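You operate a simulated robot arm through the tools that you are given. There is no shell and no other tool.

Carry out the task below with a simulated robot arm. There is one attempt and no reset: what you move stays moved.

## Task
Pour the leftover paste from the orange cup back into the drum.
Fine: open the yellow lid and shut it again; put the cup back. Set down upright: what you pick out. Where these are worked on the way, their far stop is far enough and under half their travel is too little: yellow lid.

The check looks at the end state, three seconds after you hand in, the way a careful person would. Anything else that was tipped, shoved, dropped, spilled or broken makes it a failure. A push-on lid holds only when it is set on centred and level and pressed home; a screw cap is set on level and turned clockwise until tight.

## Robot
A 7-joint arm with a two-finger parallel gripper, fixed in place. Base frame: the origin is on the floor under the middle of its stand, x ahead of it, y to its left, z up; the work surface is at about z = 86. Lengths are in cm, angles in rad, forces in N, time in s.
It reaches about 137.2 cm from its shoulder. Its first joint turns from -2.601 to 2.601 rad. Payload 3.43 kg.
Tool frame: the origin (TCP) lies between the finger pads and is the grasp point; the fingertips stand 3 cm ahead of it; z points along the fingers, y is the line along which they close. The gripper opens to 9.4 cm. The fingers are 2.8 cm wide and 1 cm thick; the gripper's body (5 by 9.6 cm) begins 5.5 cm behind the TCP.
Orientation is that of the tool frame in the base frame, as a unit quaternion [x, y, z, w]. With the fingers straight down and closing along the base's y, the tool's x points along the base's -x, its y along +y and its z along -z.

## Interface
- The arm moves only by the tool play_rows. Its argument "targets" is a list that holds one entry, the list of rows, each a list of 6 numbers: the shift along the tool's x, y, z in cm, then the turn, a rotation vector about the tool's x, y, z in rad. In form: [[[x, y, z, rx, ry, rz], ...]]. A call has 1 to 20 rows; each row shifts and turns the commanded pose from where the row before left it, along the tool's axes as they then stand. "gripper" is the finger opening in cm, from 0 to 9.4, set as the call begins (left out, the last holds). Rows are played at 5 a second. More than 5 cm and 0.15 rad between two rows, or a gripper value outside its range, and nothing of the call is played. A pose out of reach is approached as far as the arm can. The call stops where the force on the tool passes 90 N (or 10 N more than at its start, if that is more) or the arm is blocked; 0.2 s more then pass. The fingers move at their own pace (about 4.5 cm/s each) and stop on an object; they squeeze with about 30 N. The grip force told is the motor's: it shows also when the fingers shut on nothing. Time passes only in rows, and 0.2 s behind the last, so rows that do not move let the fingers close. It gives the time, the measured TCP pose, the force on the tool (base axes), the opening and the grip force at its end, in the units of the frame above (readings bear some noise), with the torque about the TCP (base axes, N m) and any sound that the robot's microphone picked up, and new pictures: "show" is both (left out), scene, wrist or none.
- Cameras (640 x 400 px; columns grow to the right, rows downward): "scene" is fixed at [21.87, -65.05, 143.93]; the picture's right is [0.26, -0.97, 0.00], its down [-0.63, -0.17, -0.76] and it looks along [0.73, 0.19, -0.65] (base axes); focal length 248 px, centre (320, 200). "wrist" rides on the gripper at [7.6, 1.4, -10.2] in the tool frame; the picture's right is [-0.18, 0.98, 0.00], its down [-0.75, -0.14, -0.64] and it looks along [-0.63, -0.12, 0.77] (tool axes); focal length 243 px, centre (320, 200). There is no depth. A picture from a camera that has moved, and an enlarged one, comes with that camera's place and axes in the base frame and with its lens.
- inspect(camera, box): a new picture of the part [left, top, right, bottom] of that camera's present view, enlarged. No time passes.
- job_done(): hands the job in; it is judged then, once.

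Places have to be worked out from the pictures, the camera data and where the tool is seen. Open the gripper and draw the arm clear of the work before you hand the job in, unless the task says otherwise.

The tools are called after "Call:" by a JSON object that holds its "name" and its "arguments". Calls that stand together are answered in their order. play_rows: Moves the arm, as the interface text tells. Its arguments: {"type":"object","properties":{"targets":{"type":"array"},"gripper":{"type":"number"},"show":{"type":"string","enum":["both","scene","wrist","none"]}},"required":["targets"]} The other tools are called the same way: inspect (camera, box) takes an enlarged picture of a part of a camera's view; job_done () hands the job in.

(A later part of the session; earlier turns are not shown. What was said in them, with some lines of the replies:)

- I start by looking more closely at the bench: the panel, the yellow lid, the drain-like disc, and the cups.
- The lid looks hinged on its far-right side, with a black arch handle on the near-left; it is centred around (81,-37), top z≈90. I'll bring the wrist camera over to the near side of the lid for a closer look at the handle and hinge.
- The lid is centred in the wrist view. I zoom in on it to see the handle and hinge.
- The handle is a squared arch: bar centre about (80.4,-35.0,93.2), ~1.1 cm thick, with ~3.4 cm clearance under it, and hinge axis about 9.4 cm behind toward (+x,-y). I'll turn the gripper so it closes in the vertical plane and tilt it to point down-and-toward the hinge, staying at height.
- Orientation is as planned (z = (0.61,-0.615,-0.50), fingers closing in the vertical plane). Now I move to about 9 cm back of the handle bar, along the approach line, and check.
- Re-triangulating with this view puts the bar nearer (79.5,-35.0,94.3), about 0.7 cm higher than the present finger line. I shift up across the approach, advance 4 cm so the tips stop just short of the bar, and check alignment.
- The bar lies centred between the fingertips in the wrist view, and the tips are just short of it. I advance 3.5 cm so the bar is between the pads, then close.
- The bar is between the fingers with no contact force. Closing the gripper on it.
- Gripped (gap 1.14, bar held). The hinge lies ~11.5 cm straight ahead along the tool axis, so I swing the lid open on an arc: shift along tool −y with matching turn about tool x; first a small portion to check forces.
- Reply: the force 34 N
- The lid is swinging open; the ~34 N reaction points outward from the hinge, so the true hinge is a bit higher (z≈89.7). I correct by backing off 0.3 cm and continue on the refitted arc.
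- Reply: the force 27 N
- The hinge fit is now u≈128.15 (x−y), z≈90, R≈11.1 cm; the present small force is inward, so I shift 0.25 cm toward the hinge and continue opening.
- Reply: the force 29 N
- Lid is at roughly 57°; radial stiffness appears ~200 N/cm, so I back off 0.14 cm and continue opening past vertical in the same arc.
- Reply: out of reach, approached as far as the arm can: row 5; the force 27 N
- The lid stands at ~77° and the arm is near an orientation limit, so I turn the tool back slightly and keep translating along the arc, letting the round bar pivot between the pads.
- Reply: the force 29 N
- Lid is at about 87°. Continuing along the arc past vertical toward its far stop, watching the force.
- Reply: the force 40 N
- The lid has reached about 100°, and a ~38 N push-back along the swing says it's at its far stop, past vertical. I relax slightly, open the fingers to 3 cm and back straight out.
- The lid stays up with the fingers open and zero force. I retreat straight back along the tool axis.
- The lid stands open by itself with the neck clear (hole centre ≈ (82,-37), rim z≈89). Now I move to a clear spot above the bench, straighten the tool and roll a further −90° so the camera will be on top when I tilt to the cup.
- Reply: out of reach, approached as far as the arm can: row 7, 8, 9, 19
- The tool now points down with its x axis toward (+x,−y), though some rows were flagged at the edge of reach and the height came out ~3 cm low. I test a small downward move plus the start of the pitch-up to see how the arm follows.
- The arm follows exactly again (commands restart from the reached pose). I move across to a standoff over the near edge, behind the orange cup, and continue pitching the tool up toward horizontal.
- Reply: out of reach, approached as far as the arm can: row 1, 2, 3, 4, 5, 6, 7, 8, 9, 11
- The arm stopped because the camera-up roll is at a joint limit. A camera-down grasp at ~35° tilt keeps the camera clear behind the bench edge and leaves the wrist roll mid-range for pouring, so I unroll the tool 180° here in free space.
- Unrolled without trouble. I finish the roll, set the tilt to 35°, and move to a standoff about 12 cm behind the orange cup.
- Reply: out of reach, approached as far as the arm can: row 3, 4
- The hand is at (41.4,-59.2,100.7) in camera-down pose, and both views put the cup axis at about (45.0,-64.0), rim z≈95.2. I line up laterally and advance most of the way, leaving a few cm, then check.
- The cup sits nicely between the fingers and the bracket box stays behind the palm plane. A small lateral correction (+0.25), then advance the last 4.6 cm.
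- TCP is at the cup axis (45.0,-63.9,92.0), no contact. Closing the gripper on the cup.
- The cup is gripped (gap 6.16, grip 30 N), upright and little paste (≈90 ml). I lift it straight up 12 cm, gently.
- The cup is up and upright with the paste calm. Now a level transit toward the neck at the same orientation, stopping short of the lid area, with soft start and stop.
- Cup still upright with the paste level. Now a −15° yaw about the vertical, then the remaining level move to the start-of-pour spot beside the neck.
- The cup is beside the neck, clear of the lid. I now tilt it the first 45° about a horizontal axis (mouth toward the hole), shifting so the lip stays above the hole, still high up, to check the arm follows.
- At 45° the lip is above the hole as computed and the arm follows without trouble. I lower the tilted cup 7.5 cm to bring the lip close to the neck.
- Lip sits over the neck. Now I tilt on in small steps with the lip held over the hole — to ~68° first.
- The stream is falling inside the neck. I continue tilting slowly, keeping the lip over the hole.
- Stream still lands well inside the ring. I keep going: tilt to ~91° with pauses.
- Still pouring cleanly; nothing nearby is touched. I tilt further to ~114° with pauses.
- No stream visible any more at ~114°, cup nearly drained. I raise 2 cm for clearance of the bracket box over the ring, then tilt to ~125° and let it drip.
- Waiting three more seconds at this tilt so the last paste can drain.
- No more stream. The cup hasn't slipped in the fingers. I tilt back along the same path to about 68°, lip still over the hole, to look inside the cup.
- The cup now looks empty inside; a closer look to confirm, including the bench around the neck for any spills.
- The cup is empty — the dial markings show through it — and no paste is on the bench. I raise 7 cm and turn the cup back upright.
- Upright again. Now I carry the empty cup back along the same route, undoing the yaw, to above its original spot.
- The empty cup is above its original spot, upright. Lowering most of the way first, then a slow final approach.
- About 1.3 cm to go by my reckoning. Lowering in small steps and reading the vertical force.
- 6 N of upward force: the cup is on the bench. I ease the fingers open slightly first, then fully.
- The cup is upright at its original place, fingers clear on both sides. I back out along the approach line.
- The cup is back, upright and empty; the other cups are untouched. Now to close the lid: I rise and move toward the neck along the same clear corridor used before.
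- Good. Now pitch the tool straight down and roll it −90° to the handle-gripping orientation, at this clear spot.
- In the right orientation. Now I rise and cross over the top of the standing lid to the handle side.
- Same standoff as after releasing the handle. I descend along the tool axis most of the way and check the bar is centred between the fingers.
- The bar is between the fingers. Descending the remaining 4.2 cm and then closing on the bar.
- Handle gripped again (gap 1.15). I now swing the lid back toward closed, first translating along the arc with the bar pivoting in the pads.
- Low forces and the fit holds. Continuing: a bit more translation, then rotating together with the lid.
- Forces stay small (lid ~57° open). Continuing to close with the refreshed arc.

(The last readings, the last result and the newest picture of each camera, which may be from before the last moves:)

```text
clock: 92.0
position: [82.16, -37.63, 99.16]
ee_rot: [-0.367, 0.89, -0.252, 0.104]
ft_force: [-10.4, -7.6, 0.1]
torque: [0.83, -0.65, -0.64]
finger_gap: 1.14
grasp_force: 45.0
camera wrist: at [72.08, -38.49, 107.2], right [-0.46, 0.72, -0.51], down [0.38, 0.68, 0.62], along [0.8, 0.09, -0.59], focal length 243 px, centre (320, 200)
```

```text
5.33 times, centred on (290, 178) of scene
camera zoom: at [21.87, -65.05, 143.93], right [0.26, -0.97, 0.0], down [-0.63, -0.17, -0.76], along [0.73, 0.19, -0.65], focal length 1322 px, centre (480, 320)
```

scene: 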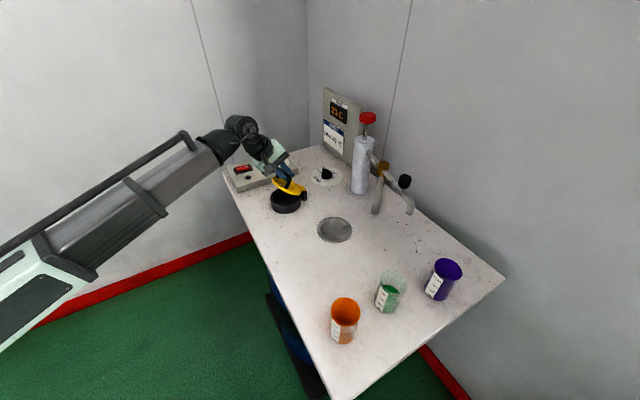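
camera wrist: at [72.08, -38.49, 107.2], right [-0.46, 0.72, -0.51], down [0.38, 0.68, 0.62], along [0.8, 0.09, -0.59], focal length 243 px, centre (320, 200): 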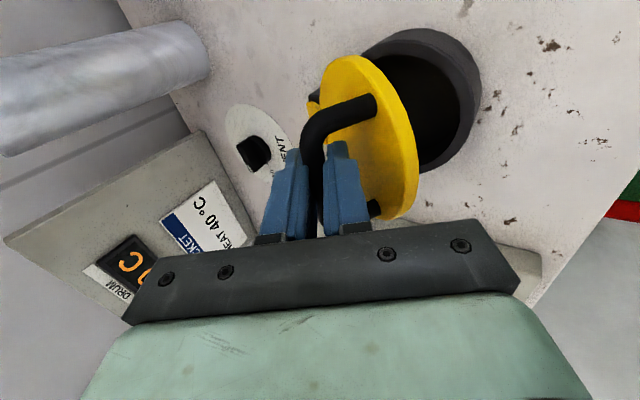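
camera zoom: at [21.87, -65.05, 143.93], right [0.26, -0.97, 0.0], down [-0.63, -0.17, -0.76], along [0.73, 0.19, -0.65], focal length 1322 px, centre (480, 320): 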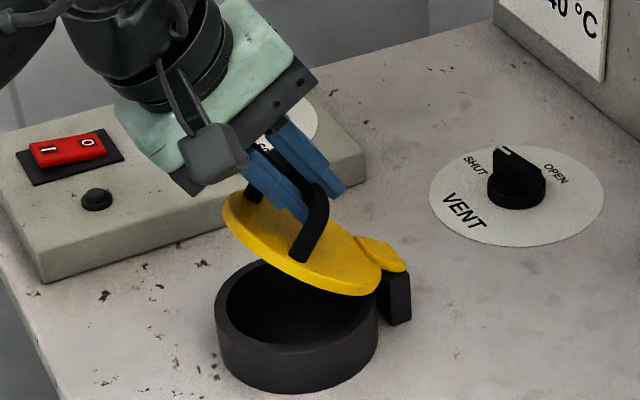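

On track (lid ~33° open). Continuing down to nearly closed.

Call:
{"name": "play_rows", "arguments": {"targets": [[[0, 1.094, 0.079, 0.1, 0, 0], [0, 1.094, 0.079, 0.1, 0, 0], [0, 1.094, 0.079, 0.1, 0, 0], [0, 1.094, 0.079, 0.1, 0, 0], [0, 0.55, 0.03, 0.05, 0, 0], [0, 0, 0, 0, 0, 0]]]}}

Call:
{"name": "inspect", "arguments": {"camera": "scene", "box": [250, 150, 330, 220]}}

```text
clock: 93.4
position: [79.87, -35.26, 95.69]
ee_rot: [-0.334, 0.812, -0.443, 0.184]
ft_force: [-6.5, -8.8, -1.0]
torque: [0.8, -0.82, -0.29]
finger_gap: 1.16
grasp_force: 44.8
camera wrist: at [67.73, -34.09, 99.96], right [-0.24, 0.51, -0.83], down [0.21, 0.86, 0.47], along [0.95, -0.06, -0.31], focal length 243 px, centre (320, 200)
```

scene: 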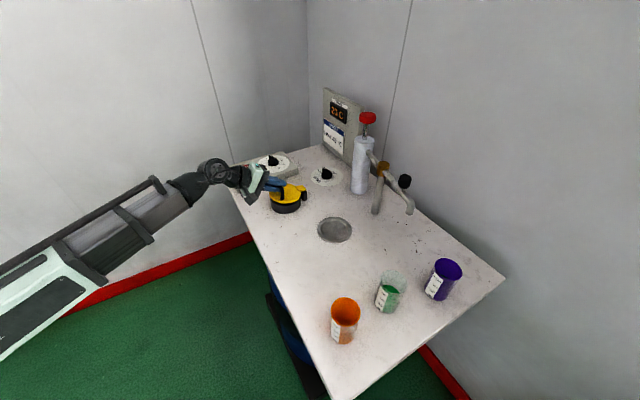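
wrist: 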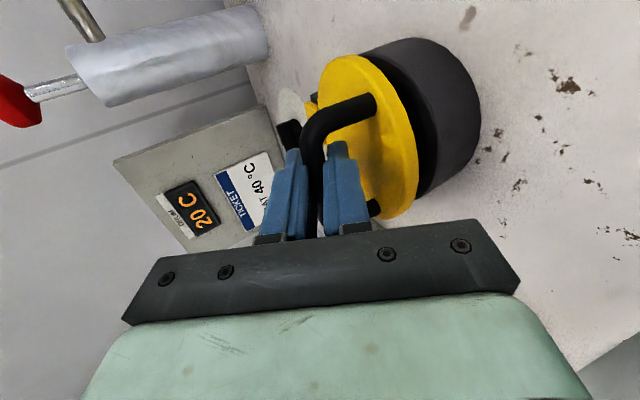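

```text
5.71 times, centred on (290, 185) of scene
camera zoom: at [21.87, -65.05, 143.93], right [0.26, -0.97, 0.0], down [-0.63, -0.17, -0.76], along [0.73, 0.19, -0.65], focal length 1417 px, centre (491, 286)
```

zoom: 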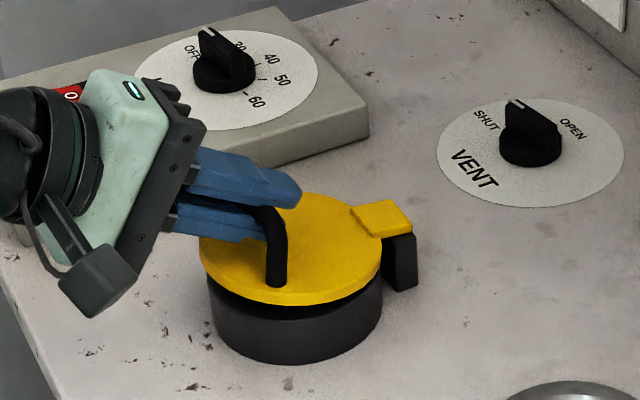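

Lid nearly down, ~8° to go. Small final steps with force check.

Call:
{"name": "play_rows", "arguments": {"targets": [[[0, 0.545, 0.02, 0.05, 0, 0], [0, 0.545, 0.02, 0.05, 0, 0], [0, 0.33, 0.01, 0.03, 0, 0], [0, 0, 0, 0, 0, 0]]]}}

Call:
{"name": "inspect", "arguments": {"camera": "scene", "box": [250, 150, 330, 220]}}

Call:
{"name": "inspect", "arguments": {"camera": "wrist", "box": [280, 20, 500, 220]}}

```text
clock: 94.4
position: [79.29, -34.75, 94.28]
ee_rot: [-0.322, 0.781, -0.495, 0.205]
ft_force: [5.6, -13.1, -7.2]
torque: [0.62, -0.54, -0.88]
finger_gap: 1.14
grasp_force: 45.1
camera wrist: at [66.95, -33.29, 97.42], right [-0.16, 0.43, -0.89], down [0.17, 0.9, 0.4], along [0.97, -0.08, -0.22], focal length 243 px, centre (320, 200)
```

scene: 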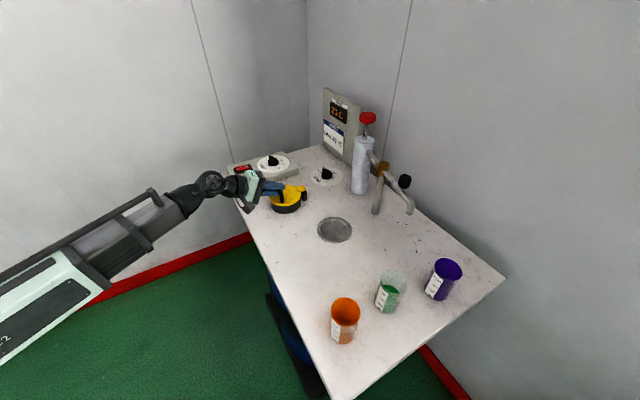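
wrist: 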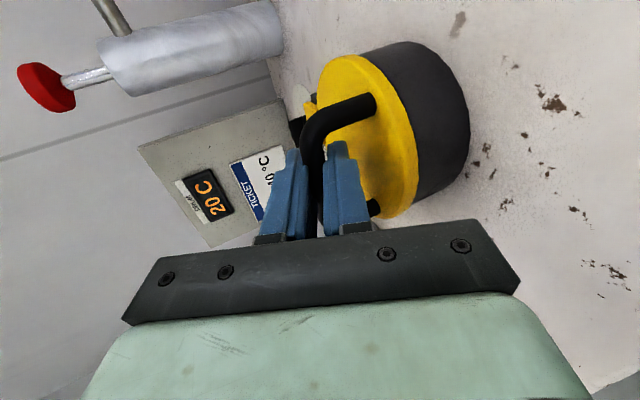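

```text
5.71 times, centred on (290, 185) of scene
camera zoom: at [21.87, -65.05, 143.93], right [0.26, -0.97, 0.0], down [-0.63, -0.17, -0.76], along [0.73, 0.19, -0.65], focal length 1417 px, centre (491, 286)
```

zoom: 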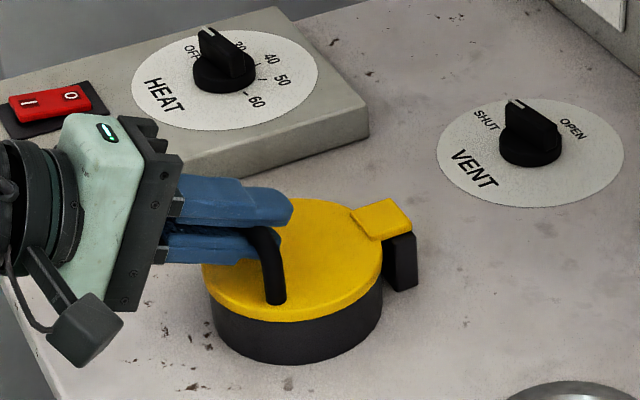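

```text
2.00 times, centred on (390, 120) of wrist
camera zoom: at [66.95, -33.29, 97.42], right [-0.16, 0.43, -0.89], down [0.17, 0.9, 0.4], along [0.97, -0.08, -0.22], focal length 485 px, centre (180, 360)
```

zoom: 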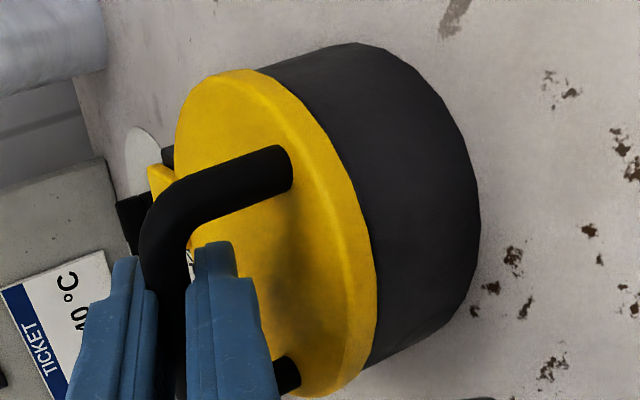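

The lid looks seated (arc angle 23.5°, as when found shut). I press gently downward to confirm it's on its seat.

Call:
{"name": "play_rows", "arguments": {"targets": [[[0, 0.12, 0, 0, 0, 0], [0, 0.1, 0, 0, 0, 0], [0, 0, 0, 0, 0, 0]]], "show": "none"}}

```text
clock: 95.2
position: [79.31, -34.77, 94.32]
ee_rot: [-0.322, 0.78, -0.496, 0.206]
ft_force: [12.6, -27.4, 9.7]
torque: [0.55, -0.82, -0.59]
finger_gap: 1.16
grasp_force: 45.1
```

It does not move down further and the reaction rises: the lid is seated. I relax, open the fingers to 3 cm and check.

Call:
{"name": "play_rows", "arguments": {"targets": [[[0, -0.15, 0.1, 0, 0, 0], [0, 0, 0, 0, 0, 0]]], "show": "none"}}

Call:
{"name": "play_rows", "arguments": {"targets": [[[0, 0, 0, 0, 0, 0], [0, 0, 0, 0, 0, 0], [0, 0, 0, 0, 0, 0]]], "gripper": 3.0}}

Call:
{"name": "inspect", "arguments": {"camera": "scene", "box": [250, 150, 330, 220]}}

Call:
{"name": "inspect", "arguments": {"camera": "wrist", "box": [240, 40, 460, 220]}}

```text
clock: 95.8
position: [79.39, -34.76, 94.15]
ee_rot: [-0.322, 0.781, -0.494, 0.205]
ft_force: [10.5, -16.3, 5.1]
torque: [0.61, -0.71, -0.56]
finger_gap: 1.15
grasp_force: 45.2
```

```text
clock: 96.6
position: [79.29, -34.63, 94.27]
ee_rot: [-0.322, 0.781, -0.495, 0.205]
ft_force: [0.2, -0.1, -0.2]
torque: [0.01, -0.01, -0.01]
finger_gap: 3.01
grasp_force: 0.0
camera wrist: at [66.89, -33.25, 97.38], right [-0.16, 0.43, -0.89], down [0.17, 0.9, 0.4], along [0.97, -0.08, -0.22], focal length 243 px, centre (320, 200)
```

scene: 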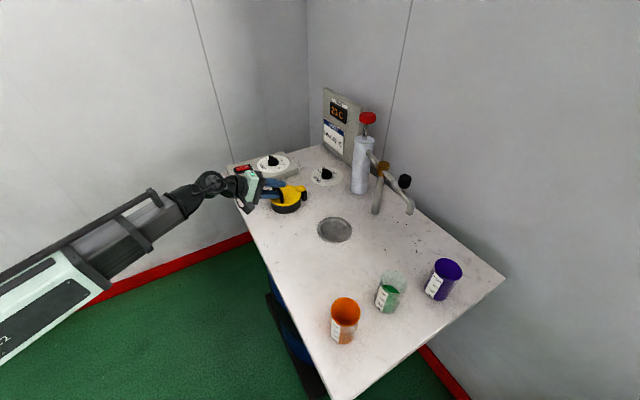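
wrist: 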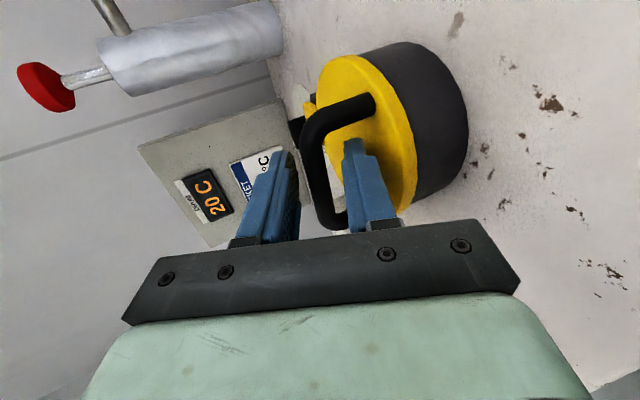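

```text
5.71 times, centred on (290, 185) of scene
camera zoom: at [21.87, -65.05, 143.93], right [0.26, -0.97, 0.0], down [-0.63, -0.17, -0.76], along [0.73, 0.19, -0.65], focal length 1417 px, centre (491, 286)
```

zoom: 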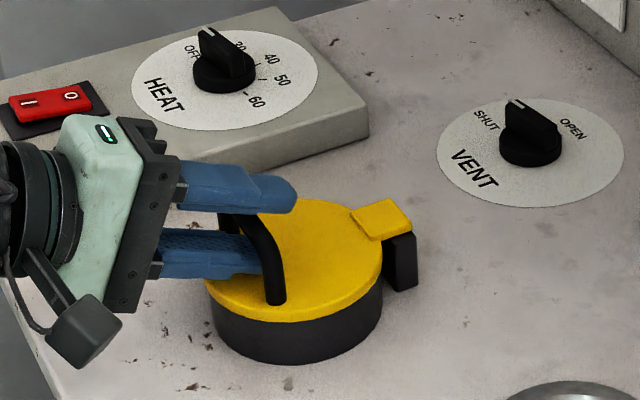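

```text
2.22 times, centred on (350, 130) of wrist
camera zoom: at [66.89, -33.25, 97.38], right [-0.16, 0.43, -0.89], down [0.17, 0.9, 0.4], along [0.97, -0.08, -0.22], focal length 539 px, centre (253, 356)
```

zoom: 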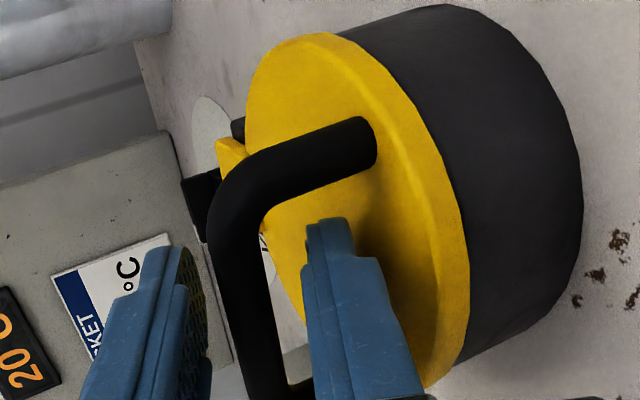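

The lid is shut and the bar is free between the fingers. I back out along the approach line and move the arm clear.

Call:
{"name": "play_rows", "arguments": {"targets": [[[0, 0, -2, 0, 0, 0], [0, 0, -3, 0, 0, 0], [0, 0, -3, 0, 0, 0], [0, 0, -3, 0, 0, 0], [0, -3, -2, 0, 0, 0], [0, -3, -2, 0, 0, 0], [0, 0, 0, 0, 0, 0]]]}}

Call:
{"name": "inspect", "arguments": {"camera": "scene", "box": [220, 140, 360, 250]}}

Call:
{"name": "inspect", "arguments": {"camera": "scene", "box": [310, 240, 480, 350]}}

Call:
{"name": "inspect", "arguments": {"camera": "scene", "box": [265, 175, 315, 215]}}

```text
clock: 98.2
position: [71.53, -26.93, 106.11]
ee_rot: [-0.322, 0.781, -0.494, 0.206]
ft_force: [-0.4, 1.1, 0.8]
torque: [0.02, -0.02, -0.01]
finger_gap: 2.99
grasp_force: 0.1
camera wrist: at [59.11, -25.38, 109.18], right [-0.16, 0.43, -0.89], down [0.17, 0.9, 0.4], along [0.97, -0.08, -0.22], focal length 243 px, centre (320, 200)
```

scene: 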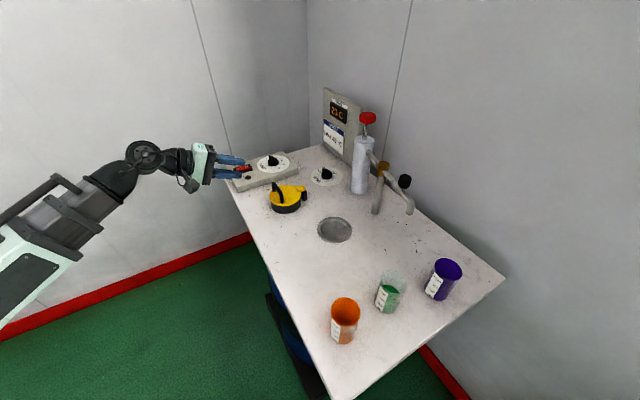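
wrist: 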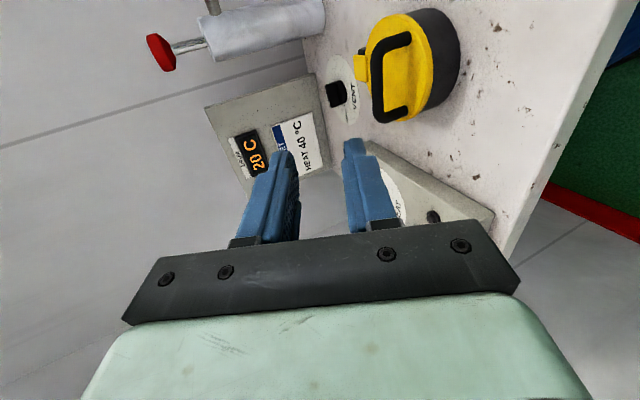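

```text
3.64 times, centred on (290, 195) of scene
camera zoom: at [21.87, -65.05, 143.93], right [0.26, -0.97, 0.0], down [-0.63, -0.17, -0.76], along [0.73, 0.19, -0.65], focal length 902 px, centre (429, 218)
```

zoom: 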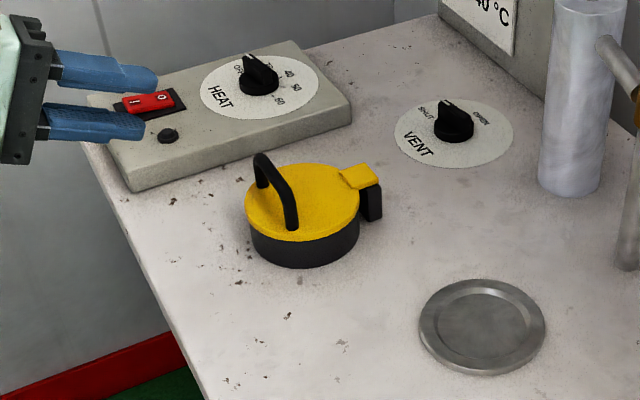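

```text
3.64 times, centred on (395, 295) of scene
camera zoom: at [21.87, -65.05, 143.93], right [0.26, -0.97, 0.0], down [-0.63, -0.17, -0.76], along [0.73, 0.19, -0.65], focal length 902 px, centre (47, -146)
```

zoom: 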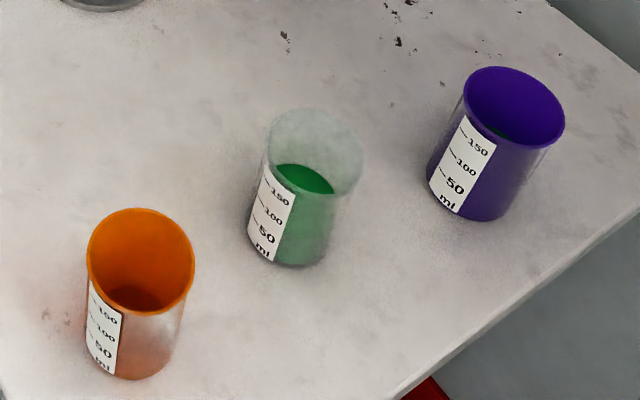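

```text
10.00 times, centred on (290, 195) of scene
camera zoom: at [21.87, -65.05, 143.93], right [0.26, -0.97, 0.0], down [-0.63, -0.17, -0.76], along [0.73, 0.19, -0.65], focal length 2479 px, centre (620, 250)
```

zoom: 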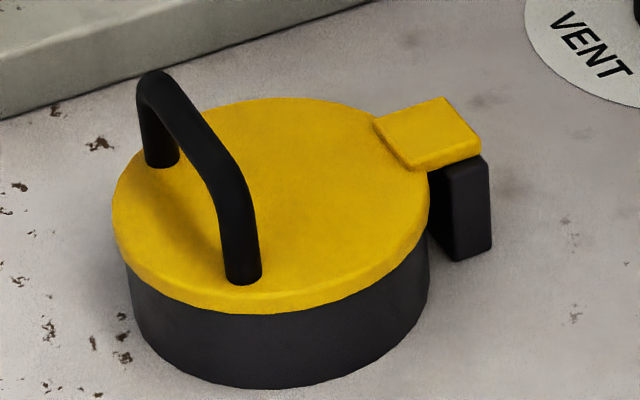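

The lid is shut exactly as found, the dials and switch are unchanged. One closer look inside the orange cup to confirm it's drained.

Call:
{"name": "inspect", "arguments": {"camera": "scene", "box": [325, 290, 365, 350]}}

```text
6.67 times, centred on (345, 320) of scene
camera zoom: at [21.87, -65.05, 143.93], right [0.26, -0.97, 0.0], down [-0.63, -0.17, -0.76], along [0.73, 0.19, -0.65], focal length 1653 px, centre (153, -600)
```

zoom: 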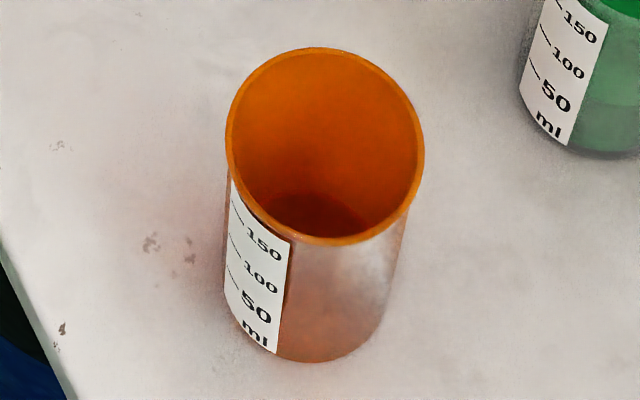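

The orange cup is empty and upright, everything else is as it was. I open the gripper and draw the arm a little further back before handing in.

Call:
{"name": "play_rows", "arguments": {"targets": [[[0, 0, -2.5, 0, 0, 0], [0, 0, -2.5, 0, 0, 0], [0, 0, 0, 0, 0, 0], [0, 0, 0, 0, 0, 0], [0, 0, 0, 0, 0, 0]]], "gripper": 9.0, "show": "scene"}}

```text
clock: 99.4
position: [68.27, -23.85, 108.21]
ee_rot: [-0.322, 0.78, -0.495, 0.205]
ft_force: [-0.4, 0.5, 0.7]
torque: [0.0, -0.03, 0.0]
finger_gap: 9.01
grasp_force: 0.1
```

scene: 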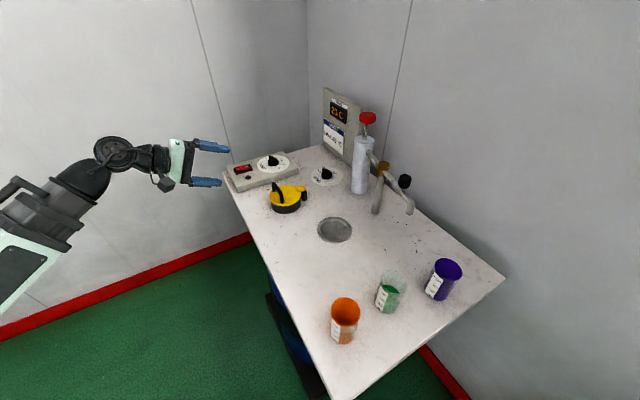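

The paste is in the drum, the lid is shut, and the cup is back upright in its place. The gripper is open and the arm is clear of the work, so I'm handing the job in.

Call:
{"name": "job_done", "arguments": {}}

```text
The job is handed in.
```

The paste from the orange cup is back in the drum, and I've handed the job in. I don't have the check's result.

- **Pour:** I opened the yellow lid to its far stop and poured with the cup's lip over the neck. I held the cup inverted until nothing more ran. A close look showed it empty, with no paste on the bench.
- **Lid:** It is shut again and looks the same as at the start. When I pressed down on it, it did not move any further.
- **Cup:** It stands upright within about 0.3 cm of where it was.
- **Everything else:** The other two cups, the dials, the switch and the pump were not touched. The ticket by the drum display reads "HEAT 40 °C". I left the heat alone because the task didn't ask for it.
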